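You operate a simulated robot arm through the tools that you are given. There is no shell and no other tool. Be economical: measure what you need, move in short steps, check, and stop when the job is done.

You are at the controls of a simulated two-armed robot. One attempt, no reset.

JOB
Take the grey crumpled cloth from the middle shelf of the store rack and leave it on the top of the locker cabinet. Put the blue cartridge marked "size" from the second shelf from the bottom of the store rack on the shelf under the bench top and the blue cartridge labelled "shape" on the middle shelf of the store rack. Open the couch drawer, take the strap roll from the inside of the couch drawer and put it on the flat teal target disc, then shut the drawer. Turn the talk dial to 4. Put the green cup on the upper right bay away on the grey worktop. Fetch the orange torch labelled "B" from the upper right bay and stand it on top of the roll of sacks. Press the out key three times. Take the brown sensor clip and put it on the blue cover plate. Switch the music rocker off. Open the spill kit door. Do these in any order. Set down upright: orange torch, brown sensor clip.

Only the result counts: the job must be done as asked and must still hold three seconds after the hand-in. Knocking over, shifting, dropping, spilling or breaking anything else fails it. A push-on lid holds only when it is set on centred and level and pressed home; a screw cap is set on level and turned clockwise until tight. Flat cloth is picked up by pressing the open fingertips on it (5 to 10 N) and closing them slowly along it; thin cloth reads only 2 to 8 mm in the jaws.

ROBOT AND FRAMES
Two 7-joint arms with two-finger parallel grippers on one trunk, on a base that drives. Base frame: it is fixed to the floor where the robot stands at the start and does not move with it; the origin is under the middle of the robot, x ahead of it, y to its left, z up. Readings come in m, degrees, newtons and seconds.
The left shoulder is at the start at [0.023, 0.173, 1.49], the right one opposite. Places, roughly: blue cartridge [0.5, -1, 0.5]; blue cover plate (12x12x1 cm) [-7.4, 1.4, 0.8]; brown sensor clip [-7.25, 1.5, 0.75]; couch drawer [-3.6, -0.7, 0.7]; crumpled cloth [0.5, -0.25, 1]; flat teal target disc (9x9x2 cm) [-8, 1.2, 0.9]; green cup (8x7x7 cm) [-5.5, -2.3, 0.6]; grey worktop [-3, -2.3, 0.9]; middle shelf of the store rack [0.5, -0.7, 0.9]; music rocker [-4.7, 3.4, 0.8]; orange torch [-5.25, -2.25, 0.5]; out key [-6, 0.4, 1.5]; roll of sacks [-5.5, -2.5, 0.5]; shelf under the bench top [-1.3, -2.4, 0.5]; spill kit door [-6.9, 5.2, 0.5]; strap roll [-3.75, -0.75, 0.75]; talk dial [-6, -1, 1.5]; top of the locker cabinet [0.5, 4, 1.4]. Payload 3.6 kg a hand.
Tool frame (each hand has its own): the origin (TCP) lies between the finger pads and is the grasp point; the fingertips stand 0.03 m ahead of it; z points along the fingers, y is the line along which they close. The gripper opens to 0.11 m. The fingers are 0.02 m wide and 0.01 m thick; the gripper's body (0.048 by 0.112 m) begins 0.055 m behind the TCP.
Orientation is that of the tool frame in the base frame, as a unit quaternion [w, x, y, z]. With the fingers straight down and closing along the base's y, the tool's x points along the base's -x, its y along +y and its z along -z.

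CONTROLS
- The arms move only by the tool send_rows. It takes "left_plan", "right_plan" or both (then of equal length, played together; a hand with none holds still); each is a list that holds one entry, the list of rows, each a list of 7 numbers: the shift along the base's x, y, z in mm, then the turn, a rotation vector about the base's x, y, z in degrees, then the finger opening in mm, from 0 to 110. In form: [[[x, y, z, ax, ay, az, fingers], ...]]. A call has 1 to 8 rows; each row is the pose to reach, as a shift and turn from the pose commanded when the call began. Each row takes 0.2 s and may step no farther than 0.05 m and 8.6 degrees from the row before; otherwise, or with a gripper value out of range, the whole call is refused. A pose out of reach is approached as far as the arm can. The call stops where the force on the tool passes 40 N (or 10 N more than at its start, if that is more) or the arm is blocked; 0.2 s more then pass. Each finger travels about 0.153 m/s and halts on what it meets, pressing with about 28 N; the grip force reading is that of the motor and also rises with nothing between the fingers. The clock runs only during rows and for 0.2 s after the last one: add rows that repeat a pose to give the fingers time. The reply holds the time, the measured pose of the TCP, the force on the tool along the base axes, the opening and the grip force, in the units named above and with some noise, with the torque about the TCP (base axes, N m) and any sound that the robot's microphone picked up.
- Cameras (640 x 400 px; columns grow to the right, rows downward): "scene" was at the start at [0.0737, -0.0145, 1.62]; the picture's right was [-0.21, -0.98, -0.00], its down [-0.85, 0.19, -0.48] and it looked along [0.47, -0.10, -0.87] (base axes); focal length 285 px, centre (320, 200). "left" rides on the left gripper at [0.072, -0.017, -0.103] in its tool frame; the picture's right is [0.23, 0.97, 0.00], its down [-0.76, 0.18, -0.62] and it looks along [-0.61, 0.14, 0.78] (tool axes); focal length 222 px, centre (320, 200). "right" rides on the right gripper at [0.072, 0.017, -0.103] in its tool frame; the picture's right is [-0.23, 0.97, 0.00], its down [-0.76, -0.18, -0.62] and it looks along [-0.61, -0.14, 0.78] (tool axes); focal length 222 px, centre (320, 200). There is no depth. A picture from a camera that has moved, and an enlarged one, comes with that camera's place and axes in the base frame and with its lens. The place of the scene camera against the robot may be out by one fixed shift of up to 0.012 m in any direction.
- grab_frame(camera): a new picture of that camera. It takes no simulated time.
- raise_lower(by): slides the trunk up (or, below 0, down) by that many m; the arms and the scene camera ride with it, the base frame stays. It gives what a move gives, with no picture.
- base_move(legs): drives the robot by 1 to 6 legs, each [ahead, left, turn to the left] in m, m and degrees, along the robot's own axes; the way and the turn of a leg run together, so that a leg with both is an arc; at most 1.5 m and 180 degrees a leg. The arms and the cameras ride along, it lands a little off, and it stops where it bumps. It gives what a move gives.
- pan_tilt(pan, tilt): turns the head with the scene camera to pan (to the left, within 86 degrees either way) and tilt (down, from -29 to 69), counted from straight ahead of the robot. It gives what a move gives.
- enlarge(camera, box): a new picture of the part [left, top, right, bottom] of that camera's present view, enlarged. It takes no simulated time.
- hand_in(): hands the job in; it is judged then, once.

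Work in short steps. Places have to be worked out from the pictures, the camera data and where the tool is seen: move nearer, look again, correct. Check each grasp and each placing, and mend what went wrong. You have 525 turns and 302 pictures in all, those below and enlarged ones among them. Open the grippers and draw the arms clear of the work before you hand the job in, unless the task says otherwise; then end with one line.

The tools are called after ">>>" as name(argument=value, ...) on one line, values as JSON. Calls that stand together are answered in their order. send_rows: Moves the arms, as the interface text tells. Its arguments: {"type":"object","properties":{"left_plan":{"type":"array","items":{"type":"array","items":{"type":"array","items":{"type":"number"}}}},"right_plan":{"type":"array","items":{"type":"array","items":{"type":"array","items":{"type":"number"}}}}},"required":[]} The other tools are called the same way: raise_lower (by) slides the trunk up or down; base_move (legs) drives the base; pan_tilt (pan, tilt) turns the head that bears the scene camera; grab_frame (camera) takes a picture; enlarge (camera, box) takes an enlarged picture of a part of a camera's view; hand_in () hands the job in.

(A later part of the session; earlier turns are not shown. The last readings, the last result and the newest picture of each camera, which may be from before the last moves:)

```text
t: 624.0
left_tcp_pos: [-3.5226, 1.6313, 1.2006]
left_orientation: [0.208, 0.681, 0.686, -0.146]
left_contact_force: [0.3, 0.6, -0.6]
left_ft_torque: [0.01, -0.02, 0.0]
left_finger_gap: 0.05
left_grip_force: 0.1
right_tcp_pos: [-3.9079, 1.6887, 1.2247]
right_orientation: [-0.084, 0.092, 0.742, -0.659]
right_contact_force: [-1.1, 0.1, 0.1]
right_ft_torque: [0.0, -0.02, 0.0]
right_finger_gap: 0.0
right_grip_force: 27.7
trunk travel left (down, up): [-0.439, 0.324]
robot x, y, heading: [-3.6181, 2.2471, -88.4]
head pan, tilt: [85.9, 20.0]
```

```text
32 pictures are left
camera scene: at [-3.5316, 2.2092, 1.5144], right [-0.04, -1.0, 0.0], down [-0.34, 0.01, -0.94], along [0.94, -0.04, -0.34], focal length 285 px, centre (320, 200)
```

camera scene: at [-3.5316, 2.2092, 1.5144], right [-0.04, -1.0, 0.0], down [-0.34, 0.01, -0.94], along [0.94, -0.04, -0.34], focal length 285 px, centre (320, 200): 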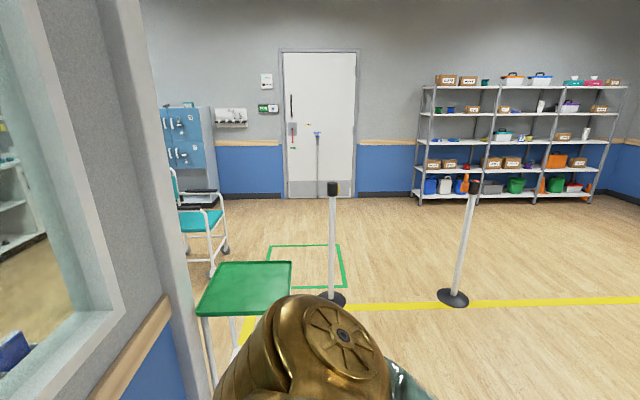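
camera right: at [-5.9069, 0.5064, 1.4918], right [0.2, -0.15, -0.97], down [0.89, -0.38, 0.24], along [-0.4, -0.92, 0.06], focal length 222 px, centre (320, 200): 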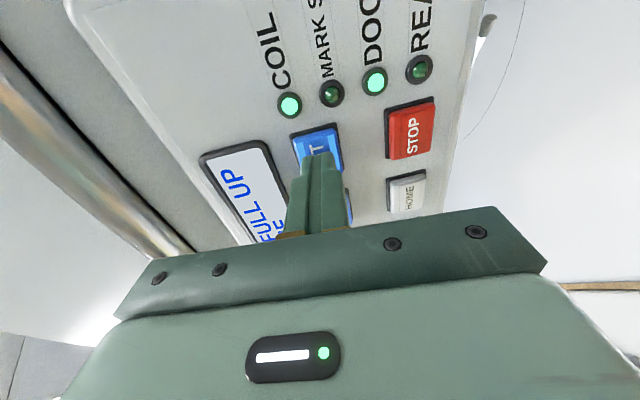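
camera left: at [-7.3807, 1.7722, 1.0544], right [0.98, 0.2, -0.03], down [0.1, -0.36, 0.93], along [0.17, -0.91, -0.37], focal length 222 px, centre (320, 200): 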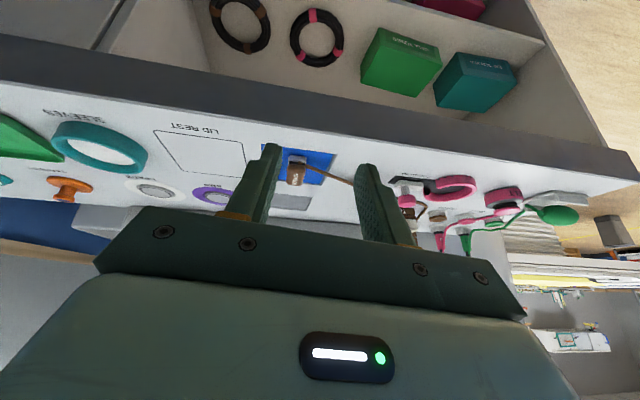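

The direct gap (stool–stanchion) is too tight, so I'll loop around: south of the stanchions, then north past the chair on its east side.

>>> base_move(legs=[[0, 0, 88.4], [0, -1.45, 0], [1.4, -0.35, 0], [1.25, 0, 0], [0, 1.2, 0], [0.55, 0.3, 0]])

>>> base_move(legs=[[0, 1.4, 0], [0, 0.75, 0]])

>>> pan_tilt(pan=85, tilt=18)

>>> grab_frame(camera="scene")

```text
t: 656.5
left_tcp_pos: [0.2544, 2.0076, 1.1996]
left_orientation: [0.25, 0.025, 0.967, 0.037]
left_contact_force: [1.3, -0.3, 0.1]
left_ft_torque: [0.0, 0.01, 0.01]
left_finger_gap: 0.0499
left_grip_force: 0.0
right_tcp_pos: [0.1743, 1.6262, 1.2254]
right_orientation: [0.391, -0.443, 0.603, -0.536]
right_contact_force: [-0.6, -0.2, -0.9]
right_ft_torque: [-0.02, 0.02, -0.02]
right_finger_gap: 0.0003
right_grip_force: 28.7
trunk travel left (down, up): [-0.439, 0.324]
robot x, y, heading: [-0.3713, 1.9438, -1.4]
head pan, tilt: [85.9, 20.0]
```

```text
t: 664.9
left_tcp_pos: [0.2922, 3.5608, 1.2013]
left_orientation: [0.254, 0.034, 0.966, 0.022]
left_contact_force: [-0.5, -24.8, 2.1]
left_ft_torque: [0.07, -0.03, -0.09]
left_finger_gap: 0.0368
left_grip_force: 0.1
right_tcp_pos: [0.2124, 3.1929, 1.2245]
right_orientation: [0.39, -0.442, 0.603, -0.538]
right_contact_force: [0.2, 0.9, -0.1]
right_ft_torque: [0.01, -0.01, -0.06]
right_finger_gap: 0.0001
right_grip_force: 28.1
trunk travel left (down, up): [-0.439, 0.324]
robot x, y, heading: [-0.3275, 3.5118, -1.6]
head pan, tilt: [85.9, 20.0]
stopped in leg 2: the force on the tool passed its limit at 51 N (the readings are from after the stop); the commanded pose is now the measured one
```

```text
t: 665.5
left_tcp_pos: [0.2919, 3.5601, 1.2018]
left_orientation: [0.254, 0.032, 0.966, 0.027]
left_contact_force: [-0.3, -24.2, 4.4]
left_ft_torque: [0.21, -0.02, -0.07]
left_finger_gap: 0.038
left_grip_force: 0.1
right_tcp_pos: [0.2141, 3.1885, 1.2234]
right_orientation: [0.392, -0.442, 0.603, -0.536]
right_contact_force: [0.0, -0.5, 0.2]
right_ft_torque: [-0.02, -0.02, 0.01]
right_finger_gap: 0.0
right_grip_force: 28.5
trunk travel left (down, up): [-0.439, 0.324]
robot x, y, heading: [-0.3291, 3.5139, -1.5]
head pan, tilt: [85.0, 18.0]
```

```text
31 pictures are left
camera scene: at [-0.2872, 3.5972, 1.5181], right [0.99, -0.11, 0.0], down [-0.03, -0.3, -0.95], along [0.11, 0.95, -0.3], focal length 285 px, centre (320, 200)
```

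scene: 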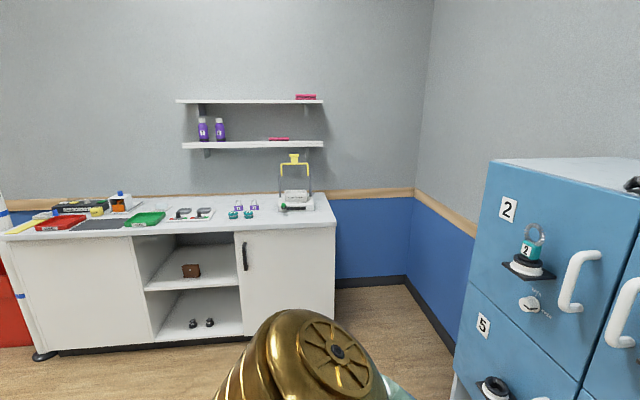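

The left hand touched the locker cabinet's side. Step back to the right a bit and retract both hands, then check.

>>> base_move(legs=[[0, -0.08, 0]])

>>> send_rows(left_plan=[[[-45, 0, 15, 0, 0, 0, 50], [-90, 0, 30, 0, 0, 0, 50], [-130, 0, 50, 0, 0, 0, 50], [-165, 10, 70, 0, 0, 0, 50], [-200, 20, 90, 0, 0, 0, 50]]], right_plan=[[[-40, 0, 15, 0, 0, 0, 0], [-80, 0, 30, 0, 0, 0, 0], [-110, 0, 45, 0, 0, 0, 0], [-130, 0, 60, 0, 0, 0, 0], [-150, 0, 70, 0, 0, 0, 0]]])

>>> pan_tilt(pan=45, tilt=18)

>>> grab_frame(camera="scene")

```text
t: 666.5
left_tcp_pos: [0.291, 3.4852, 1.2]
left_orientation: [0.254, 0.03, 0.966, 0.028]
left_contact_force: [0.2, -0.4, 0.3]
left_ft_torque: [0.03, 0.0, 0.04]
left_finger_gap: 0.0499
left_grip_force: 0.1
right_tcp_pos: [0.2116, 3.1122, 1.2242]
right_orientation: [0.392, -0.443, 0.602, -0.536]
right_contact_force: [0.8, -0.9, 0.3]
right_ft_torque: [-0.02, 0.0, -0.01]
right_finger_gap: 0.0
right_grip_force: 27.9
trunk travel left (down, up): [-0.439, 0.324]
robot x, y, heading: [-0.3275, 3.43, -1.4]
head pan, tilt: [85.0, 18.0]
```

```text
t: 667.7
left_tcp_pos: [0.2023, 3.4925, 1.2048]
left_orientation: [0.254, 0.03, 0.966, 0.027]
left_contact_force: [0.2, -0.2, 0.2]
left_ft_torque: [0.01, -0.04, 0.01]
left_finger_gap: 0.05
left_grip_force: 0.1
left hand out of reach, approached as far as the arm can: row 2, 3, 4, 5
right_tcp_pos: [0.1246, 3.1084, 1.2919]
right_orientation: [0.391, -0.443, 0.602, -0.537]
right_contact_force: [0.8, -1.0, 0.2]
right_ft_torque: [0.0, 0.01, 0.0]
right_finger_gap: 0.0003
right_grip_force: 28.1
right hand out of reach, approached as far as the arm can: row 3, 4, 5
trunk travel left (down, up): [-0.439, 0.324]
robot x, y, heading: [-0.3322, 3.4301, -1.5]
head pan, tilt: [85.0, 18.0]
```

```text
t: 668.8
left_tcp_pos: [0.2009, 3.4928, 1.2046]
left_orientation: [0.253, 0.029, 0.967, 0.028]
left_contact_force: [0.2, -0.1, 0.2]
left_ft_torque: [-0.02, -0.01, 0.01]
left_finger_gap: 0.0503
left_grip_force: 0.0
right_tcp_pos: [0.1257, 3.1081, 1.2929]
right_orientation: [0.39, -0.443, 0.603, -0.537]
right_contact_force: [0.1, -0.4, 0.5]
right_ft_torque: [-0.01, 0.0, 0.02]
right_finger_gap: 0.0
right_grip_force: 28.2
trunk travel left (down, up): [-0.439, 0.324]
robot x, y, heading: [-0.3304, 3.4285, -1.7]
head pan, tilt: [45.0, 18.0]
```

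```text
30 pictures are left
camera scene: at [-0.2318, 3.4944, 1.5177], right [0.69, -0.72, 0.0], down [-0.22, -0.21, -0.95], along [0.69, 0.66, -0.31], focal length 285 px, centre (320, 200)
```

scene: 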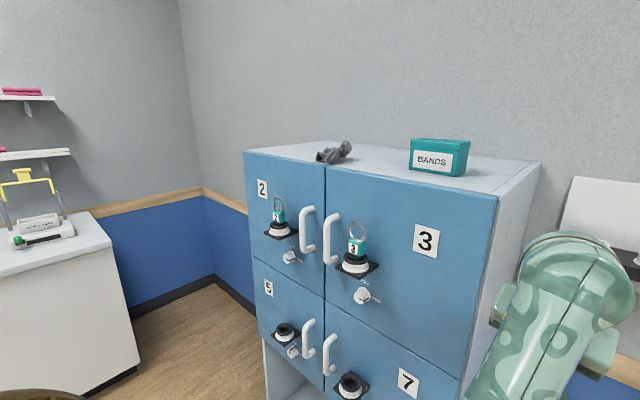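

Cabinet and cloth are intact. Turn right to face west, move north of the chair, and drive toward the other room.

>>> base_move(legs=[[0, 0, -90], [0, 0, -88], [0, -0.6, 0], [1.3, 0, 0]])

>>> pan_tilt(pan=0, tilt=18)

>>> grab_frame(camera="scene")

```text
t: 685.9
left_tcp_pos: [-2.1532, 3.9375, 1.206]
left_orientation: [0.032, 0.967, -0.011, -0.254]
left_contact_force: [0.8, 0.2, -0.4]
left_ft_torque: [0.03, -0.02, -0.02]
left_finger_gap: 0.05
left_grip_force: 0.1
right_tcp_pos: [-2.0926, 4.3242, 1.2933]
right_orientation: [-0.529, 0.592, 0.456, -0.403]
right_contact_force: [0.0, 0.4, -0.4]
right_ft_torque: [0.0, -0.01, -0.03]
right_finger_gap: 0.0
right_grip_force: 27.9
trunk travel left (down, up): [-0.439, 0.324]
robot x, y, heading: [-1.626, 4.0185, -178.9]
head pan, tilt: [45.0, 18.0]
```

```text
t: 687.0
left_tcp_pos: [-2.1538, 3.9381, 1.2053]
left_orientation: [0.032, 0.967, -0.011, -0.254]
left_contact_force: [-0.4, -0.2, -0.6]
left_ft_torque: [0.03, 0.02, -0.01]
left_finger_gap: 0.0499
left_grip_force: 0.0
right_tcp_pos: [-2.092, 4.324, 1.2935]
right_orientation: [-0.528, 0.593, 0.456, -0.402]
right_contact_force: [0.4, 0.0, -0.1]
right_ft_torque: [-0.02, 0.0, -0.03]
right_finger_gap: 0.0
right_grip_force: 28.0
trunk travel left (down, up): [-0.439, 0.324]
robot x, y, heading: [-1.6254, 4.0221, -179.0]
head pan, tilt: [0.0, 18.0]
```

```text
29 pictures are left
camera scene: at [-1.7564, 4.018, 1.5177], right [-0.02, 1.0, 0.0], down [0.31, 0.01, -0.95], along [-0.95, -0.02, -0.31], focal length 285 px, centre (320, 200)
```

scene: 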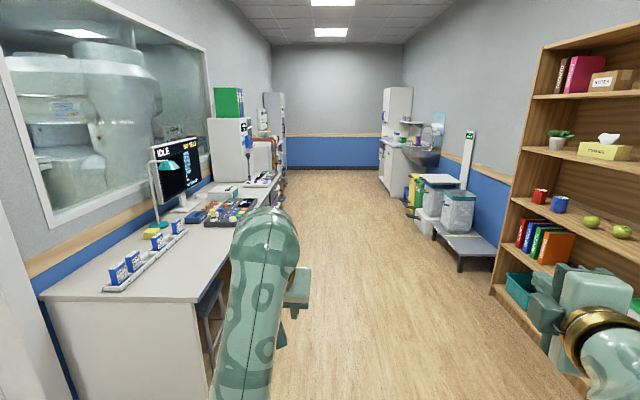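

Room is clear. Drive down the aisle to x≈-4.65 and turn to face the console (south).

>>> base_move(legs=[[1.45, -0.15, 0], [1.45, 0, 0], [0, 0, 90]])

>>> pan_tilt(pan=0, tilt=40)

>>> grab_frame(camera="scene")

```text
t: 704.9
left_tcp_pos: [-4.4424, 3.6055, 1.2048]
left_orientation: [0.202, 0.691, 0.676, -0.157]
left_contact_force: [0.3, -0.5, 0.5]
left_ft_torque: [0.01, -0.02, -0.02]
left_finger_gap: 0.05
left_grip_force: 0.1
right_tcp_pos: [-4.8305, 3.6675, 1.2928]
right_orientation: [-0.09, 0.096, 0.741, -0.658]
right_contact_force: [0.6, 0.1, 0.3]
right_ft_torque: [0.02, 0.01, 0.02]
right_finger_gap: 0.0
right_grip_force: 27.9
trunk travel left (down, up): [-0.439, 0.324]
robot x, y, heading: [-4.5271, 4.1331, -89.1]
head pan, tilt: [0.0, 18.0]
```

```text
t: 705.8
left_tcp_pos: [-4.4419, 3.6059, 1.2059]
left_orientation: [0.203, 0.69, 0.677, -0.156]
left_contact_force: [-0.3, -0.5, -0.1]
left_ft_torque: [-0.03, 0.01, -0.02]
left_finger_gap: 0.0502
left_grip_force: 0.1
right_tcp_pos: [-4.8291, 3.6672, 1.2927]
right_orientation: [-0.089, 0.097, 0.741, -0.658]
right_contact_force: [0.4, -0.3, -0.2]
right_ft_torque: [0.02, -0.02, 0.02]
right_finger_gap: 0.0
right_grip_force: 28.1
trunk travel left (down, up): [-0.439, 0.324]
robot x, y, heading: [-4.5274, 4.1351, -89.1]
head pan, tilt: [0.0, 40.0]
```

```text
28 pictures are left
camera scene: at [-4.5284, 4.0144, 1.4831], right [-1.0, -0.02, 0.0], down [-0.01, 0.64, -0.77], along [0.01, -0.77, -0.64], focal length 285 px, centre (320, 200)
```

scene: 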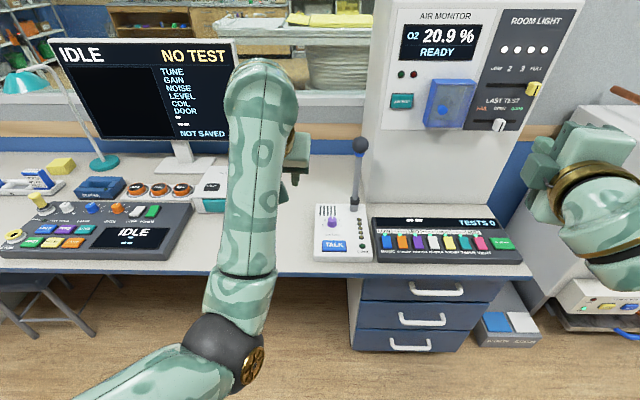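

>>> enlarge(camera="scene", box=[305, 190, 535, 275])

```text
2.78 times, centred on (420, 232) of scene
camera zoom: at [-4.5284, 4.0144, 1.4831], right [-1.0, -0.02, 0.0], down [-0.01, 0.64, -0.77], along [0.01, -0.77, -0.64], focal length 794 px, centre (42, 110)
```

zoom: 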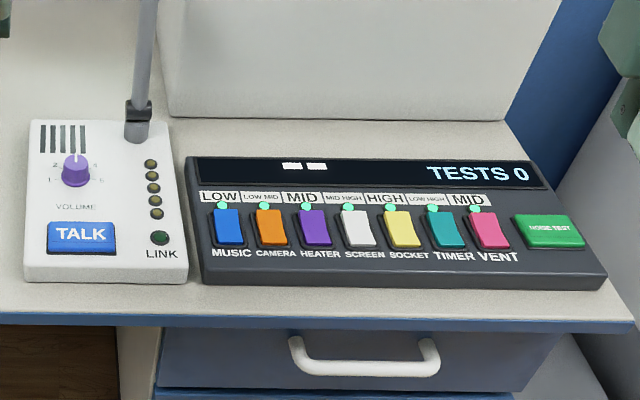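

>>> enlarge(camera="scene", box=[372, 215, 452, 265])

```text
8.00 times, centred on (412, 240) of scene
camera zoom: at [-4.5284, 4.0144, 1.4831], right [-1.0, -0.02, 0.0], down [-0.01, 0.64, -0.77], along [0.01, -0.77, -0.64], focal length 2283 px, centre (-416, -120)
```

zoom: 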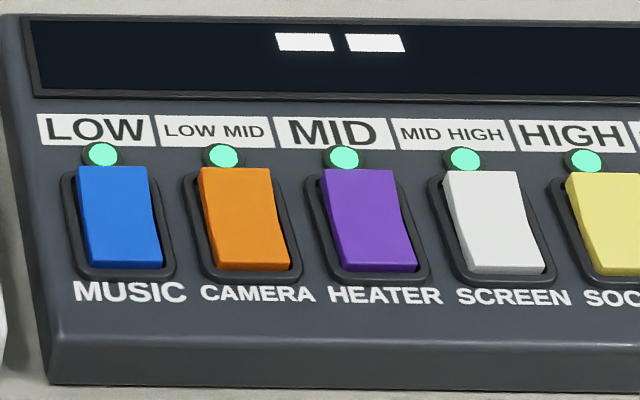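

All seven lights are green; MUSIC is the blue rocker at ≈(-4.724,3.41,0.83). Use the right hand (the mic stem blocks the left): pitch it down, close, and align.

>>> send_rows(right_plan=[[[0, 0, 0, 8, 0, 0, 0], [0, 0, 0, 16, 0, 0, 0], [0, 0, 0, 24, 0, 0, 0], [0, 0, 0, 32, 0, 0, 0], [0, 0, 0, 40, 0, 0, 0], [0, 0, 0, 48, 0, 0, 0], [0, 0, 0, 52, 0, 0, 0]]], left_plan=[[[0, 30, 10, 0, 0, 0, 50], [10, 60, 20, 0, 0, 0, 50], [20, 80, 30, 0, 0, 0, 50], [20, 80, 40, 0, 0, 0, 50], [20, 80, 40, 0, 0, 0, 50], [20, 80, 40, 0, 0, 0, 50], [20, 80, 40, 0, 0, 0, 50]]])

>>> base_move(legs=[[0, 0.1, -0.9]])

>>> raise_lower(by=-0.2)

>>> grab_frame(camera="right")

>>> grab_frame(camera="scene")

```text
t: 707.4
left_tcp_pos: [-4.41, 3.6228, 1.1905]
left_orientation: [0.22, 0.682, 0.68, -0.157]
left_contact_force: [0.1, -0.3, 0.1]
left_ft_torque: [0.0, 0.02, 0.0]
left_finger_gap: 0.0501
left_grip_force: 0.1
left hand out of reach, approached as far as the arm can: row 1, 2, 3, 4, 5, 6, 7
right_tcp_pos: [-4.8291, 3.6662, 1.2928]
right_orientation: [-0.122, 0.047, 0.955, -0.266]
right_contact_force: [0.1, -0.9, 0.2]
right_ft_torque: [0.0, 0.0, 0.0]
right_finger_gap: 0.0001
right_grip_force: 27.6
trunk travel left (down, up): [-0.439, 0.324]
robot x, y, heading: [-4.5243, 4.1329, -88.7]
head pan, tilt: [0.0, 40.0]
```

```text
t: 708.5
left_tcp_pos: [-4.3174, 3.6233, 1.1866]
left_orientation: [0.219, 0.688, 0.675, -0.155]
left_contact_force: [0.7, 0.1, 0.5]
left_ft_torque: [-0.04, 0.01, 0.0]
left_finger_gap: 0.0502
left_grip_force: 0.2
right_tcp_pos: [-4.7358, 3.6726, 1.2939]
right_orientation: [-0.126, 0.056, 0.954, -0.265]
right_contact_force: [-0.1, -1.1, 0.5]
right_ft_torque: [0.03, 0.03, -0.03]
right_finger_gap: 0.0001
right_grip_force: 27.6
trunk travel left (down, up): [-0.439, 0.324]
robot x, y, heading: [-4.4279, 4.1345, -90.1]
head pan, tilt: [0.0, 40.0]
```

```text
t: 710.7
left_tcp_pos: [-4.3042, 3.5949, 0.928]
left_orientation: [0.191, 0.695, 0.685, -0.104]
left_contact_force: [-0.1, 0.2, 0.5]
left_ft_torque: [0.0, 0.0, 0.02]
left_finger_gap: 0.05
left_grip_force: 0.0
right_tcp_pos: [-4.7372, 3.6731, 1.0922]
right_orientation: [-0.124, 0.055, 0.955, -0.265]
right_contact_force: [0.0, -1.2, 0.6]
right_ft_torque: [0.01, 0.03, 0.02]
right_finger_gap: 0.0
right_grip_force: 27.3
trunk travel left (down, up): [-0.239, 0.524]
robot x, y, heading: [-4.4294, 4.1343, -90.0]
head pan, tilt: [0.0, 40.0]
```

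```text
25 pictures are left
camera right: at [-4.7785, 3.7501, 1.1844], right [0.26, 0.79, -0.55], down [0.89, 0.02, 0.45], along [0.37, -0.61, -0.7], focal length 222 px, centre (320, 200)
```

right: 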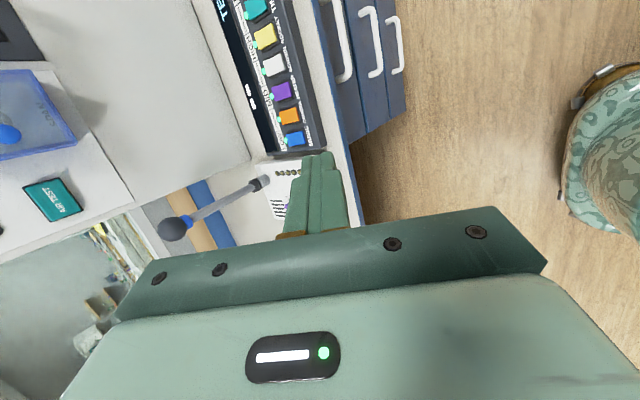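

```text
24 pictures are left
camera scene: at [-4.4297, 3.9436, 1.2798], right [-1.0, 0.0, 0.0], down [0.0, 0.64, -0.77], along [0.0, -0.77, -0.64], focal length 285 px, centre (320, 200)
```

scene: 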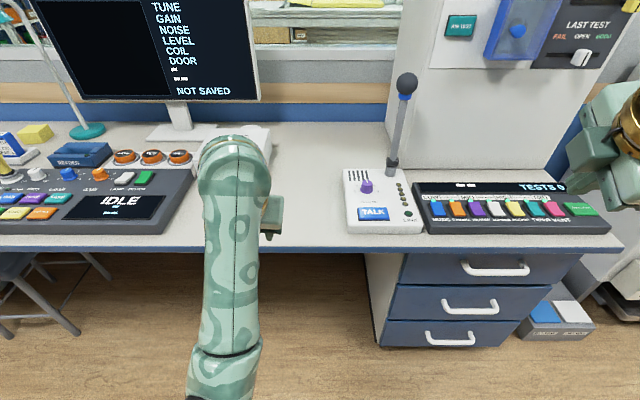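

Rocker ≈(-4.735,3.385,0.785). Base 0.1 forward, then bring the right fingertip to ~5 cm above its far (upper) half.

>>> base_move(legs=[[0.1, 0, 0]])

>>> send_rows(right_plan=[[[1, -24, -28, 0, 0, 0, 0], [2, -48, -56, 0, 0, 0, 0], [4, -72, -84, 0, 0, 0, 0], [6, -96, -112, 0, 0, 0, 0], [8, -120, -140, 0, 0, 0, 0], [10, -144, -165, 0, 0, 0, 0], [10, -168, -190, 0, 0, 0, 0], [10, -180, -210, 0, 0, 0, 0]]])

>>> grab_frame(camera="right")

```text
t: 711.8
left_tcp_pos: [-4.3051, 3.4929, 0.9262]
left_orientation: [0.19, 0.696, 0.685, -0.105]
left_contact_force: [-1.1, -0.4, 0.0]
left_ft_torque: [0.05, -0.02, 0.02]
left_finger_gap: 0.0501
left_grip_force: 0.0
right_tcp_pos: [-4.7371, 3.5704, 1.0917]
right_orientation: [-0.124, 0.054, 0.955, -0.264]
right_contact_force: [-0.2, -0.2, -0.2]
right_ft_torque: [0.01, -0.03, 0.0]
right_finger_gap: 0.0
right_grip_force: 28.2
trunk travel left (down, up): [-0.239, 0.524]
robot x, y, heading: [-4.4267, 4.0355, -89.8]
head pan, tilt: [0.0, 40.0]
```

```text
t: 713.6
left_tcp_pos: [-4.3029, 3.4937, 0.9272]
left_orientation: [0.193, 0.695, 0.685, -0.104]
left_contact_force: [-0.1, 0.7, 1.0]
left_ft_torque: [0.0, 0.0, -0.02]
left_finger_gap: 0.0503
left_grip_force: 0.1
right_tcp_pos: [-4.7268, 3.3912, 0.8828]
right_orientation: [-0.125, 0.056, 0.955, -0.265]
right_contact_force: [-0.3, -0.9, 0.4]
right_ft_torque: [-0.01, 0.01, 0.02]
right_finger_gap: 0.0002
right_grip_force: 28.1
trunk travel left (down, up): [-0.239, 0.524]
robot x, y, heading: [-4.423, 4.0381, -90.2]
head pan, tilt: [0.0, 40.0]
```

```text
23 pictures are left
camera right: at [-4.7693, 3.4683, 0.9738], right [0.26, 0.79, -0.55], down [0.89, 0.02, 0.45], along [0.37, -0.61, -0.7], focal length 222 px, centre (320, 200)
```

right: 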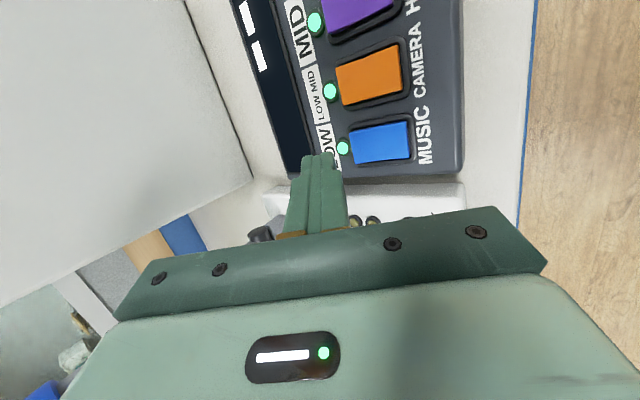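

Move the tip over the rocker's LED-side half and press straight down.

>>> send_rows(right_plan=[[[5, 7, -15, 0, 0, 0, 0], [5, 7, -32, 0, 0, 0, 0], [5, 7, -44, 0, 0, 0, 0], [5, 7, -52, 0, 0, 0, 0], [5, 7, -58, 0, 0, 0, 0], [5, 7, -64, 0, 0, 0, 0], [5, 7, -70, 0, 0, 0, 0]]])

>>> grab_frame(camera="right")

```text
t: 715.0
left_tcp_pos: [-4.3016, 3.497, 0.9294]
left_orientation: [0.195, 0.694, 0.685, -0.105]
left_contact_force: [-0.2, -0.7, 0.4]
left_ft_torque: [0.0, 0.0, -0.03]
left_finger_gap: 0.0501
left_grip_force: 0.0
right_tcp_pos: [-4.7221, 3.3979, 0.8307]
right_orientation: [-0.123, 0.056, 0.952, -0.275]
right_contact_force: [3.9, 11.8, 20.4]
right_ft_torque: [0.2, -0.1, 0.06]
right_finger_gap: 0.0
right_grip_force: 28.1
right hand out of reach, approached as far as the arm can: row 6, 7
trunk travel left (down, up): [-0.239, 0.524]
robot x, y, heading: [-4.4265, 4.0349, -89.9]
head pan, tilt: [0.0, 40.0]
heard: click
stopped in row 7 (right hand): the force on the tool passed its limit at 43 N (the readings are from after the stop); the commanded pose is now the measured one
```

```text
22 pictures are left
camera right: at [-4.7644, 3.4771, 0.921], right [0.26, 0.78, -0.57], down [0.89, 0.04, 0.45], along [0.37, -0.62, -0.69], focal length 222 px, centre (320, 200)
```

right: 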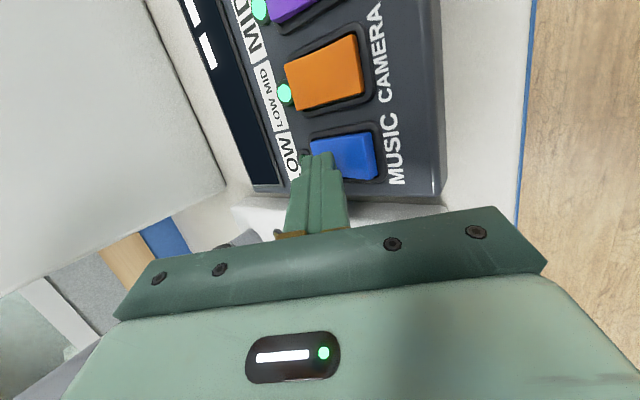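

Click. Lift off and check the MUSIC light.

>>> send_rows(right_plan=[[[0, 0, 20, 0, 0, 0, 0], [0, 5, 50, 0, 0, 0, 0], [0, 15, 85, 0, 0, 0, 0], [0, 40, 120, 0, 0, 0, 0], [0, 70, 150, 0, 0, 0, 0]]])

>>> enlarge(camera="scene", box=[400, 180, 560, 250])

```text
t: 716.2
left_tcp_pos: [-4.303, 3.4947, 0.927]
left_orientation: [0.194, 0.694, 0.685, -0.104]
left_contact_force: [-0.3, -0.3, -0.7]
left_ft_torque: [0.02, 0.03, -0.04]
left_finger_gap: 0.0502
left_grip_force: 0.0
right_tcp_pos: [-4.7233, 3.4674, 0.9768]
right_orientation: [-0.125, 0.055, 0.953, -0.272]
right_contact_force: [1.1, 0.0, -0.5]
right_ft_torque: [0.0, 0.03, 0.0]
right_finger_gap: 0.0003
right_grip_force: 28.1
trunk travel left (down, up): [-0.239, 0.524]
robot x, y, heading: [-4.4266, 4.0332, -89.7]
head pan, tilt: [0.0, 40.0]
```

```text
4.00 times, centred on (480, 215) of scene
camera zoom: at [-4.4294, 3.8437, 1.2798], right [-1.0, 0.0, 0.0], down [0.0, 0.64, -0.77], along [0.0, -0.77, -0.64], focal length 1142 px, centre (-320, 140)
```

zoom: 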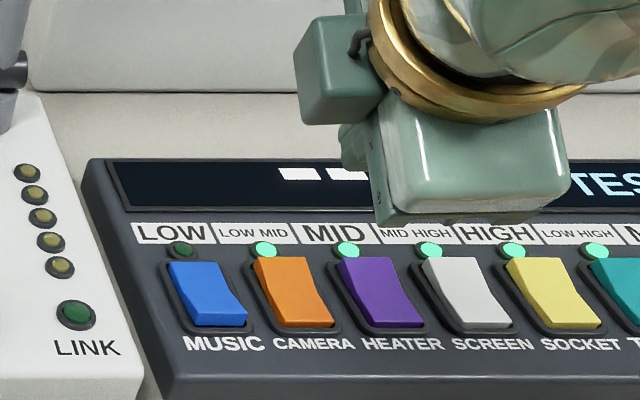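

MUSIC is off. Now the spill kit door at (-6.9,5.2): raise, back off, strafe west and turn to face +y.

>>> raise_lower(by=0.2)

>>> base_move(legs=[[-0.15, 0, 0], [0, -1.2, 0], [0, -1.0, 0], [0, 0, 90]])

>>> pan_tilt(pan=75, tilt=30)

>>> grab_frame(camera="scene")

```text
t: 718.4
left_tcp_pos: [-4.2837, 3.4915, 1.1243]
left_orientation: [0.205, 0.687, 0.691, -0.091]
left_contact_force: [0.6, -0.2, -0.7]
left_ft_torque: [0.03, 0.01, 0.02]
left_finger_gap: 0.0499
left_grip_force: 0.0
right_tcp_pos: [-4.7232, 3.4656, 1.1759]
right_orientation: [-0.125, 0.056, 0.952, -0.273]
right_contact_force: [-0.5, 0.0, -0.2]
right_ft_torque: [0.02, -0.03, 0.03]
right_finger_gap: 0.0002
right_grip_force: 28.2
trunk travel left (down, up): [-0.439, 0.324]
robot x, y, heading: [-4.4284, 4.0313, -89.9]
head pan, tilt: [0.0, 40.0]
```

```text
t: 734.1
left_tcp_pos: [-6.085, 4.3187, 1.1314]
left_orientation: [0.215, -0.006, 0.973, 0.079]
left_contact_force: [0.6, -0.1, -0.5]
left_ft_torque: [-0.01, 0.0, -0.05]
left_finger_gap: 0.05
left_grip_force: 0.1
right_tcp_pos: [-6.0558, 3.8841, 1.1761]
right_orientation: [0.106, -0.638, 0.71, -0.28]
right_contact_force: [0.0, -0.2, 0.4]
right_ft_torque: [0.02, 0.02, 0.0]
right_finger_gap: 0.0001
right_grip_force: 27.7
trunk travel left (down, up): [-0.439, 0.324]
robot x, y, heading: [-6.6274, 4.1753, 0.8]
head pan, tilt: [0.0, 40.0]
```

```text
t: 735.6
left_tcp_pos: [-6.0831, 4.3218, 1.1312]
left_orientation: [0.216, -0.007, 0.973, 0.081]
left_contact_force: [-0.2, 0.3, 0.5]
left_ft_torque: [-0.04, 0.01, -0.03]
left_finger_gap: 0.0502
left_grip_force: 0.1
right_tcp_pos: [-6.056, 3.884, 1.1765]
right_orientation: [0.107, -0.638, 0.71, -0.28]
right_contact_force: [-0.8, -0.5, -0.7]
right_ft_torque: [-0.03, -0.01, -0.05]
right_finger_gap: 0.0
right_grip_force: 28.1
trunk travel left (down, up): [-0.439, 0.324]
robot x, y, heading: [-6.6256, 4.1748, 0.5]
head pan, tilt: [75.0, 30.0]
```

```text
20 pictures are left
camera scene: at [-6.5748, 4.263, 1.4984], right [0.97, -0.25, 0.0], down [-0.12, -0.48, -0.87], along [0.21, 0.84, -0.5], focal length 285 px, centre (320, 200)
```

scene: 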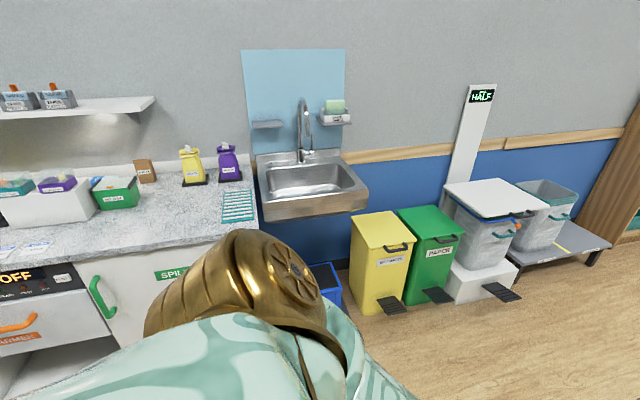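

The spill-kit door has a green vertical handle on its left edge (≈x -7.2). Turn to face it and look.

>>> base_move(legs=[[0, 0, 89.5], [-0.1, 0.2, 0]])

>>> pan_tilt(pan=20, tilt=40)

>>> grab_frame(camera="scene")

```text
t: 741.1
left_tcp_pos: [-6.9742, 4.6175, 1.1305]
left_orientation: [-0.095, 0.693, -0.683, -0.209]
left_contact_force: [-0.5, -0.4, -0.4]
left_ft_torque: [0.0, 0.02, 0.02]
left_finger_gap: 0.0501
left_grip_force: 0.1
right_tcp_pos: [-6.5346, 4.6452, 1.1763]
right_orientation: [-0.273, 0.953, -0.052, 0.123]
right_contact_force: [-1.7, 0.4, -0.1]
right_ft_torque: [0.03, -0.02, 0.03]
right_finger_gap: 0.0
right_grip_force: 28.0
trunk travel left (down, up): [-0.439, 0.324]
robot x, y, heading: [-6.8263, 4.0741, 90.7]
head pan, tilt: [75.0, 30.0]
```

```text
t: 742.3
left_tcp_pos: [-6.9735, 4.618, 1.1325]
left_orientation: [-0.093, 0.693, -0.683, -0.209]
left_contact_force: [-1.1, 0.0, -0.6]
left_ft_torque: [0.01, 0.01, -0.02]
left_finger_gap: 0.0503
left_grip_force: 0.1
right_tcp_pos: [-6.5346, 4.6446, 1.1771]
right_orientation: [-0.273, 0.953, -0.053, 0.123]
right_contact_force: [1.1, -0.2, -0.4]
right_ft_torque: [0.0, -0.03, 0.0]
right_finger_gap: 0.0
right_grip_force: 28.5
trunk travel left (down, up): [-0.439, 0.324]
robot x, y, heading: [-6.8277, 4.0748, 90.4]
head pan, tilt: [20.0, 40.0]
```

```text
19 pictures are left
camera scene: at [-6.8612, 4.1874, 1.483], right [0.94, 0.35, 0.0], down [0.23, -0.6, -0.77], along [-0.27, 0.72, -0.64], focal length 285 px, centre (320, 200)
```

scene: 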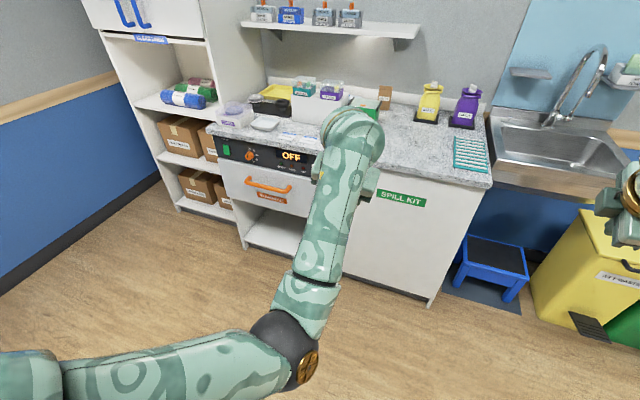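

Pitch the left hand up ~43°, shift the base left, and lower the trunk toward handle height.

>>> send_rows(left_plan=[[[0, 0, 0, 7.5, 0, 0, 60], [0, 0, 0, 15, 0, 0, 60], [0, 0, 0, 22.5, 0, 0, 60], [0, 0, 0, 30, 0, 0, 60], [0, 0, 0, 37.5, 0, 0, 60], [0, 0, 0, 43, 0, -6, 60]]])

>>> base_move(legs=[[-0.05, 0.12, -0.5]])

>>> raise_lower(by=-0.4)

>>> grab_frame(camera="scene")

>>> grab_frame(camera="left")

```text
t: 743.7
left_tcp_pos: [-6.973, 4.617, 1.1292]
left_orientation: [0.353, -0.574, 0.593, 0.44]
left_contact_force: [0.9, -0.2, 0.5]
left_ft_torque: [-0.02, 0.02, -0.02]
left_finger_gap: 0.0597
left_grip_force: 0.1
right_tcp_pos: [-6.5358, 4.6441, 1.1776]
right_orientation: [-0.273, 0.953, -0.051, 0.123]
right_contact_force: [-0.5, 0.9, -0.3]
right_ft_torque: [-0.01, -0.03, 0.02]
right_finger_gap: 0.0001
right_grip_force: 28.5
trunk travel left (down, up): [-0.439, 0.324]
robot x, y, heading: [-6.826, 4.0742, 90.4]
head pan, tilt: [20.0, 40.0]
```

```text
t: 745.0
left_tcp_pos: [-7.0878, 4.5678, 1.1306]
left_orientation: [0.354, -0.572, 0.595, 0.439]
left_contact_force: [-0.5, -0.5, -0.7]
left_ft_torque: [0.02, -0.01, -0.02]
left_finger_gap: 0.0597
left_grip_force: 0.0
right_tcp_pos: [-6.6488, 4.5903, 1.1769]
right_orientation: [-0.272, 0.952, -0.056, 0.124]
right_contact_force: [0.3, -0.4, 0.5]
right_ft_torque: [0.01, 0.02, -0.01]
right_finger_gap: 0.0002
right_grip_force: 28.5
trunk travel left (down, up): [-0.439, 0.324]
robot x, y, heading: [-6.9465, 4.0223, 90.4]
head pan, tilt: [20.0, 40.0]
```

```text
t: 747.2
left_tcp_pos: [-7.1223, 4.5777, 0.8877]
left_orientation: [0.31, -0.538, 0.614, 0.486]
left_contact_force: [-0.2, -0.9, 0.1]
left_ft_torque: [-0.02, 0.0, -0.04]
left_finger_gap: 0.0601
left_grip_force: 0.1
right_tcp_pos: [-6.6475, 4.5954, 0.9348]
right_orientation: [-0.266, 0.954, -0.055, 0.124]
right_contact_force: [0.8, 0.1, 0.0]
right_ft_torque: [0.0, 0.01, 0.0]
right_finger_gap: 0.0
right_grip_force: 28.0
trunk travel left (down, up): [-0.204, 0.559]
robot x, y, heading: [-6.9464, 4.0209, 90.1]
head pan, tilt: [20.0, 40.0]
stopped: the arm was blocked; the commanded pose is now the measured one
```

```text
18 pictures are left
camera scene: at [-6.9792, 4.2284, 1.2419], right [0.94, 0.34, 0.0], down [0.22, -0.6, -0.77], along [-0.26, 0.72, -0.64], focal length 285 px, centre (320, 200)
```

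scene: 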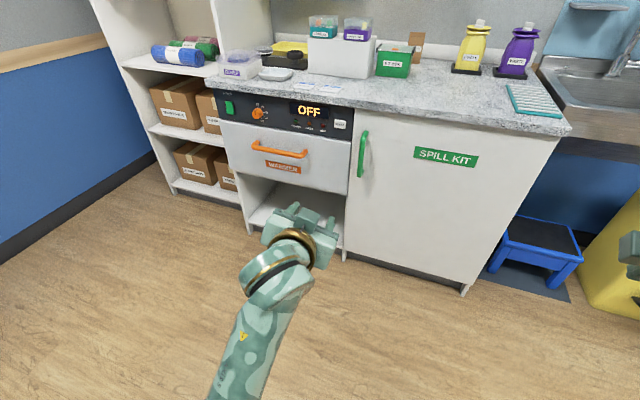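

```text
17 pictures are left
camera left: at [-7.107, 4.4552, 0.853], right [-0.99, -0.13, 0.05], down [0.09, -0.32, 0.94], along [-0.11, 0.94, 0.33], focal length 222 px, centre (320, 200)
```

left: 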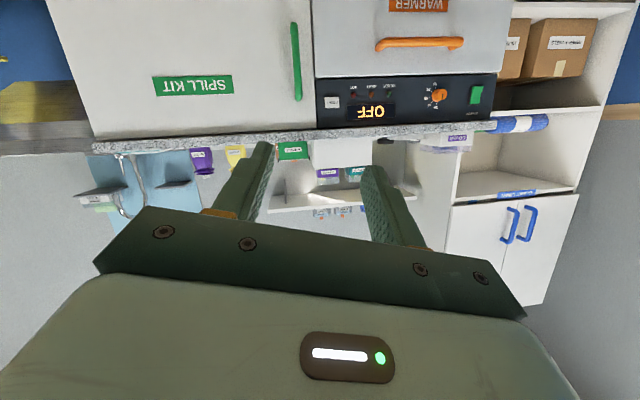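

Handle at ≈(-7.146,5.139,0.70). Drive 0.38 forward and lower the left hand in front of it.

>>> base_move(legs=[[0.38, 0, 0]])

>>> send_rows(left_plan=[[[-4, 5, -30, 0, 0, 0, 60], [-8, 8, -60, 0, 0, 0, 60], [-12, 10, -90, 0, 0, 0, 60], [-16, 12, -120, 0, 0, 0, 60], [-20, 14, -150, 0, 0, 0, 60], [-20, 16, -183, 0, 0, 0, 60]]])

>>> grab_frame(camera="left")

```text
t: 749.6
left_tcp_pos: [-7.1227, 4.9582, 0.8884]
left_orientation: [0.31, -0.539, 0.613, 0.487]
left_contact_force: [0.2, 1.1, 0.6]
left_ft_torque: [0.01, -0.02, -0.03]
left_finger_gap: 0.0603
left_grip_force: 0.0
right_tcp_pos: [-6.6508, 4.9768, 0.9353]
right_orientation: [-0.267, 0.954, -0.055, 0.124]
right_contact_force: [0.7, 0.1, -0.1]
right_ft_torque: [-0.02, 0.0, 0.03]
right_finger_gap: 0.0
right_grip_force: 27.2
trunk travel left (down, up): [-0.204, 0.559]
robot x, y, heading: [-6.9469, 4.4026, 90.3]
head pan, tilt: [20.0, 40.0]
```

```text
t: 751.2
left_tcp_pos: [-7.1708, 4.9764, 0.7046]
left_orientation: [0.287, -0.514, 0.627, 0.51]
left_contact_force: [-0.4, -0.2, -0.2]
left_ft_torque: [0.01, 0.02, 0.04]
left_finger_gap: 0.06
left_grip_force: 0.0
right_tcp_pos: [-6.6509, 4.9763, 0.9368]
right_orientation: [-0.267, 0.954, -0.054, 0.124]
right_contact_force: [1.1, -0.5, -0.4]
right_ft_torque: [-0.01, 0.01, 0.01]
right_finger_gap: 0.0
right_grip_force: 28.1
trunk travel left (down, up): [-0.204, 0.559]
robot x, y, heading: [-6.9449, 4.4031, 90.4]
head pan, tilt: [20.0, 40.0]
stopped in row 6 (left hand): the arm was blocked; the commanded pose is now the measured one
```

```text
16 pictures are left
camera left: at [-7.1614, 4.8546, 0.6682], right [-0.98, -0.12, 0.13], down [0.17, -0.32, 0.93], along [-0.07, 0.94, 0.34], focal length 222 px, centre (320, 200)
```

left: 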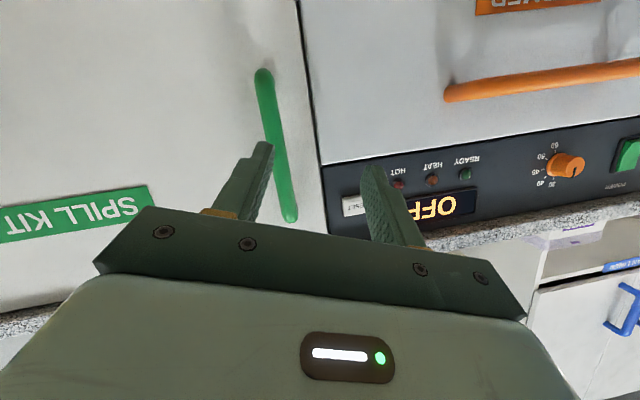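

Shift the left hand 34 mm right, then drive in 0.14.

>>> send_rows(left_plan=[[[17, 0, 0, 0, 0, 0, 60], [34, 5, -5, 0, 0, 0, 60], [34, 5, -8, 0, 0, 0, 60]]])

>>> base_move(legs=[[0.12, 0, 0]])

>>> grab_frame(camera="left")

```text
t: 752.0
left_tcp_pos: [-7.1836, 4.9782, 0.6914]
left_orientation: [0.246, -0.474, 0.651, 0.54]
left_contact_force: [1.1, -0.2, -0.4]
left_ft_torque: [-0.02, 0.01, 0.01]
left_finger_gap: 0.0597
left_grip_force: 0.0
right_tcp_pos: [-6.6515, 4.9762, 0.9369]
right_orientation: [-0.267, 0.954, -0.054, 0.124]
right_contact_force: [0.7, -0.4, 0.4]
right_ft_torque: [-0.04, -0.02, 0.0]
right_finger_gap: 0.0
right_grip_force: 28.1
trunk travel left (down, up): [-0.204, 0.559]
robot x, y, heading: [-6.9452, 4.4037, 90.3]
head pan, tilt: [20.0, 40.0]
stopped in row 3 (left hand): the arm was blocked; the commanded pose is now the measured one
```

```text
t: 753.4
left_tcp_pos: [-7.1882, 5.0967, 0.6897]
left_orientation: [0.243, -0.475, 0.651, 0.54]
left_contact_force: [0.3, -0.2, -0.4]
left_ft_torque: [0.03, 0.0, 0.0]
left_finger_gap: 0.0597
left_grip_force: 0.1
right_tcp_pos: [-6.6543, 5.0976, 0.9356]
right_orientation: [-0.267, 0.954, -0.054, 0.125]
right_contact_force: [0.0, 0.2, 0.1]
right_ft_torque: [-0.01, 0.01, 0.03]
right_finger_gap: 0.0
right_grip_force: 28.1
trunk travel left (down, up): [-0.204, 0.559]
robot x, y, heading: [-6.9479, 4.5217, 90.5]
head pan, tilt: [20.0, 40.0]
stopped in leg 1: the force on the tool passed its limit at 75 N (the readings are from after the stop); the commanded pose is now the measured one
```

```text
15 pictures are left
camera left: at [-7.1851, 4.9745, 0.6533], right [-0.96, -0.11, 0.27], down [0.29, -0.32, 0.9], along [-0.02, 0.94, 0.34], focal length 222 px, centre (320, 200)
```

left: 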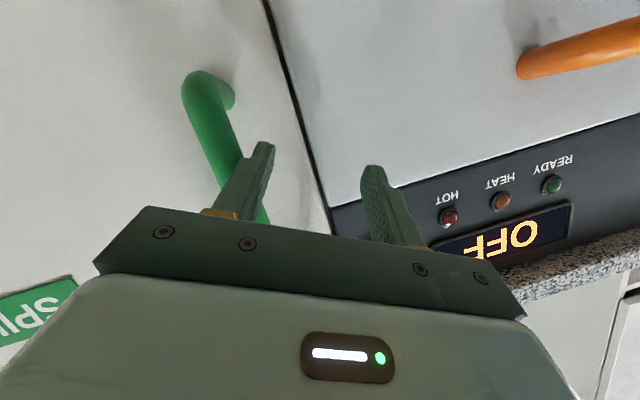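

The arm can't shift that way; back off 6 cm, move the base 5 cm right, and go in again.

>>> base_move(legs=[[-0.07, 0, 0], [0, -0.052, 0], [0.085, 0, 0]])

>>> grab_frame(camera="left")

```text
t: 755.6
left_tcp_pos: [-7.1374, 5.1133, 0.689]
left_orientation: [0.242, -0.476, 0.651, 0.54]
left_contact_force: [-0.2, 0.5, -1.1]
left_ft_torque: [0.01, 0.03, 0.01]
left_finger_gap: 0.0603
left_grip_force: 0.0
right_tcp_pos: [-6.6026, 5.1153, 0.9362]
right_orientation: [-0.267, 0.954, -0.053, 0.123]
right_contact_force: [0.4, -0.4, 0.2]
right_ft_torque: [-0.01, 0.0, 0.03]
right_finger_gap: 0.0002
right_grip_force: 28.2
trunk travel left (down, up): [-0.204, 0.559]
robot x, y, heading: [-6.893, 4.5433, 90.9]
head pan, tilt: [20.0, 40.0]
```

```text
14 pictures are left
camera left: at [-7.1341, 4.992, 0.6527], right [-0.96, -0.11, 0.27], down [0.29, -0.31, 0.9], along [-0.02, 0.94, 0.33], focal length 222 px, centre (320, 200)
```

left: 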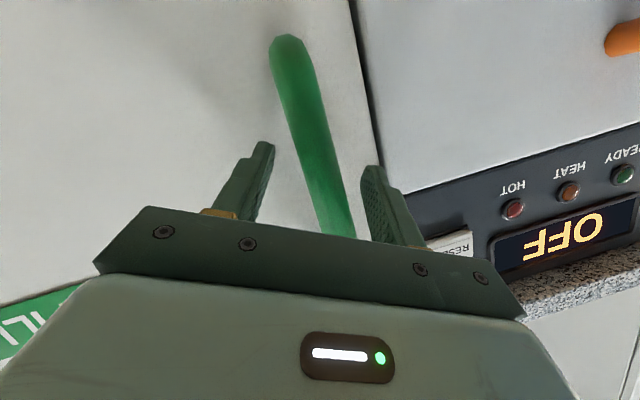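

Handle is between the fingers. Close and pull back slowly with the base.

>>> send_rows(left_plan=[[[0, 4, 0, 0, 0, 0, 45], [0, 6, 0, 0, 0, 0, 30], [0, 6, 0, 0, 0, 0, 15], [0, 6, 0, 0, 0, 0, 5], [0, 6, 0, 0, 0, 0, 5]]])

>>> base_move(legs=[[-0.1, 0, 0]])

>>> grab_frame(camera="left")

```text
t: 756.8
left_tcp_pos: [-7.1419, 5.1177, 0.6897]
left_orientation: [0.241, -0.475, 0.651, 0.541]
left_contact_force: [-21.6, -21.9, 3.4]
left_ft_torque: [0.39, -1.56, -0.15]
left_finger_gap: 0.0337
left_grip_force: 45.1
right_tcp_pos: [-6.6055, 5.1128, 0.9373]
right_orientation: [-0.268, 0.954, -0.052, 0.124]
right_contact_force: [0.6, 0.3, -0.1]
right_ft_torque: [0.0, -0.01, 0.02]
right_finger_gap: 0.0002
right_grip_force: 27.9
trunk travel left (down, up): [-0.204, 0.559]
robot x, y, heading: [-6.8956, 4.5385, 90.8]
head pan, tilt: [20.0, 40.0]
```

```text
t: 758.1
left_tcp_pos: [-7.125, 5.0245, 0.6905]
left_orientation: [0.253, -0.47, 0.653, 0.537]
left_contact_force: [2.5, 0.2, 0.7]
left_ft_torque: [-0.26, -1.63, -0.27]
left_finger_gap: 0.0333
left_grip_force: 45.4
right_tcp_pos: [-6.5963, 5.0126, 0.9366]
right_orientation: [-0.267, 0.954, -0.056, 0.125]
right_contact_force: [-0.5, 0.1, 0.3]
right_ft_torque: [-0.01, 0.0, 0.02]
right_finger_gap: 0.0
right_grip_force: 27.9
trunk travel left (down, up): [-0.204, 0.559]
robot x, y, heading: [-6.8933, 4.4434, 90.1]
head pan, tilt: [20.0, 40.0]
stopped in leg 1: the force on the tool passed its limit at 53 N (the readings are from after the stop); the commanded pose is now the measured one
```

```text
13 pictures are left
camera left: at [-7.1239, 4.9027, 0.6529], right [-0.96, -0.1, 0.26], down [0.28, -0.33, 0.9], along [0.0, 0.94, 0.34], focal length 222 px, centre (320, 200)
```

left: 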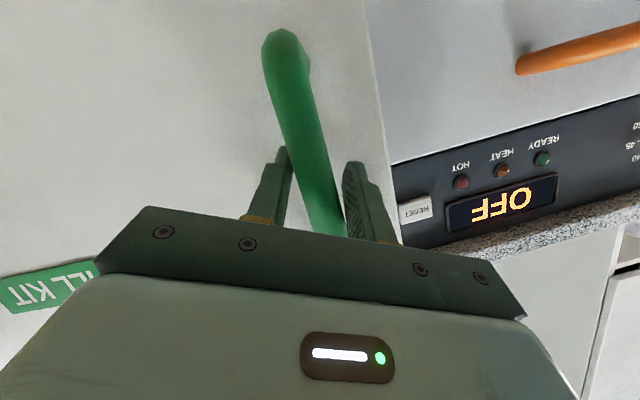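

Door has begun to swing (~11°, hinge on the right at x≈-6.65). Swing the base about the hinge with the grip: +19° arc.

>>> base_move(legs=[[-0.08, -0.231, 19]])

>>> grab_frame(camera="left")

```text
t: 759.9
left_tcp_pos: [-7.0622, 4.877, 0.6894]
left_orientation: [0.158, -0.572, 0.566, 0.572]
left_contact_force: [0.7, 0.4, -0.3]
left_ft_torque: [0.7, -1.2, 0.04]
left_finger_gap: 0.0333
left_grip_force: 45.1
right_tcp_pos: [-6.5583, 5.0387, 0.9352]
right_orientation: [-0.283, 0.95, 0.102, 0.079]
right_contact_force: [0.8, -0.5, 0.2]
right_ft_torque: [-0.02, -0.02, -0.03]
right_finger_gap: 0.0
right_grip_force: 28.0
trunk travel left (down, up): [-0.204, 0.559]
robot x, y, heading: [-6.6534, 4.4011, 109.2]
head pan, tilt: [20.0, 40.0]
```

```text
12 pictures are left
camera left: at [-7.0212, 4.7617, 0.6531], right [-0.87, -0.41, 0.27], down [0.37, -0.22, 0.9], along [-0.31, 0.89, 0.34], focal length 222 px, centre (320, 200)
```

left: 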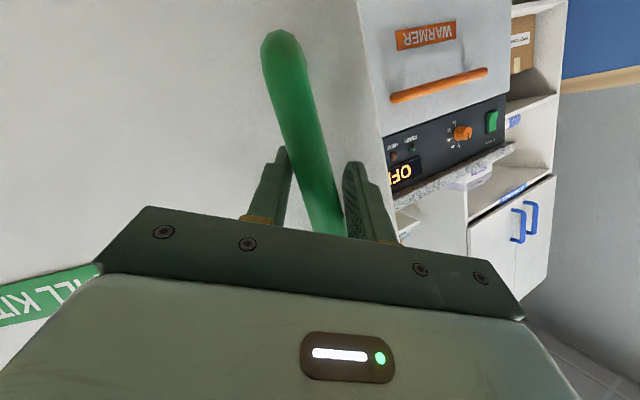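

Works smoothly (~30°). Continue +20° twice.

>>> base_move(legs=[[-0.085, -0.243, 20]])

>>> base_move(legs=[[-0.085, -0.243, 20]])

>>> grab_frame(camera="left")

```text
t: 761.8
left_tcp_pos: [-6.9573, 4.7517, 0.6897]
left_orientation: [-0.059, 0.661, -0.46, -0.59]
left_contact_force: [-1.1, -1.1, 3.1]
left_ft_torque: [0.49, -1.43, -0.05]
left_finger_gap: 0.0334
left_grip_force: 44.6
right_tcp_pos: [-6.5313, 5.0732, 0.935]
right_orientation: [-0.292, 0.92, 0.26, 0.032]
right_contact_force: [0.6, 0.3, 0.2]
right_ft_torque: [-0.04, -0.04, 0.02]
right_finger_gap: 0.0002
right_grip_force: 28.1
trunk travel left (down, up): [-0.204, 0.559]
robot x, y, heading: [-6.4106, 4.4419, 128.4]
head pan, tilt: [20.0, 40.0]
stopped in leg 1: the force on the tool passed its limit at 41 N (the readings are from after the stop); the commanded pose is now the measured one
```

```text
t: 763.4
left_tcp_pos: [-6.844, 4.6733, 0.6902]
left_orientation: [0.027, 0.721, -0.359, -0.592]
left_contact_force: [-0.4, 0.0, 3.4]
left_ft_torque: [0.69, -1.13, -0.05]
left_finger_gap: 0.0328
left_grip_force: 44.9
right_tcp_pos: [-6.521, 5.1068, 0.9363]
right_orientation: [-0.293, 0.875, 0.386, -0.01]
right_contact_force: [-0.3, -0.6, -0.7]
right_ft_torque: [0.02, -0.03, -0.01]
right_finger_gap: 0.0001
right_grip_force: 27.9
trunk travel left (down, up): [-0.204, 0.559]
robot x, y, heading: [-6.2288, 4.5345, 144.4]
head pan, tilt: [20.0, 40.0]
stopped in leg 1: the force on the tool passed its limit at 42 N (the readings are from after the stop); the commanded pose is now the measured one
```

```text
11 pictures are left
camera left: at [-6.7432, 4.6059, 0.6525], right [-0.46, -0.85, 0.26], down [0.43, 0.05, 0.9], along [-0.78, 0.53, 0.34], focal length 222 px, centre (320, 200)
```

left: 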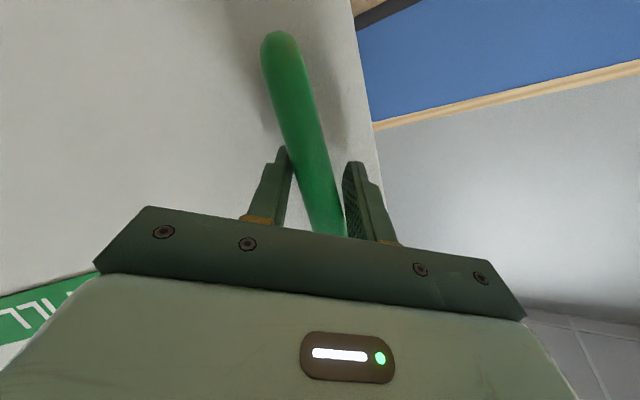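

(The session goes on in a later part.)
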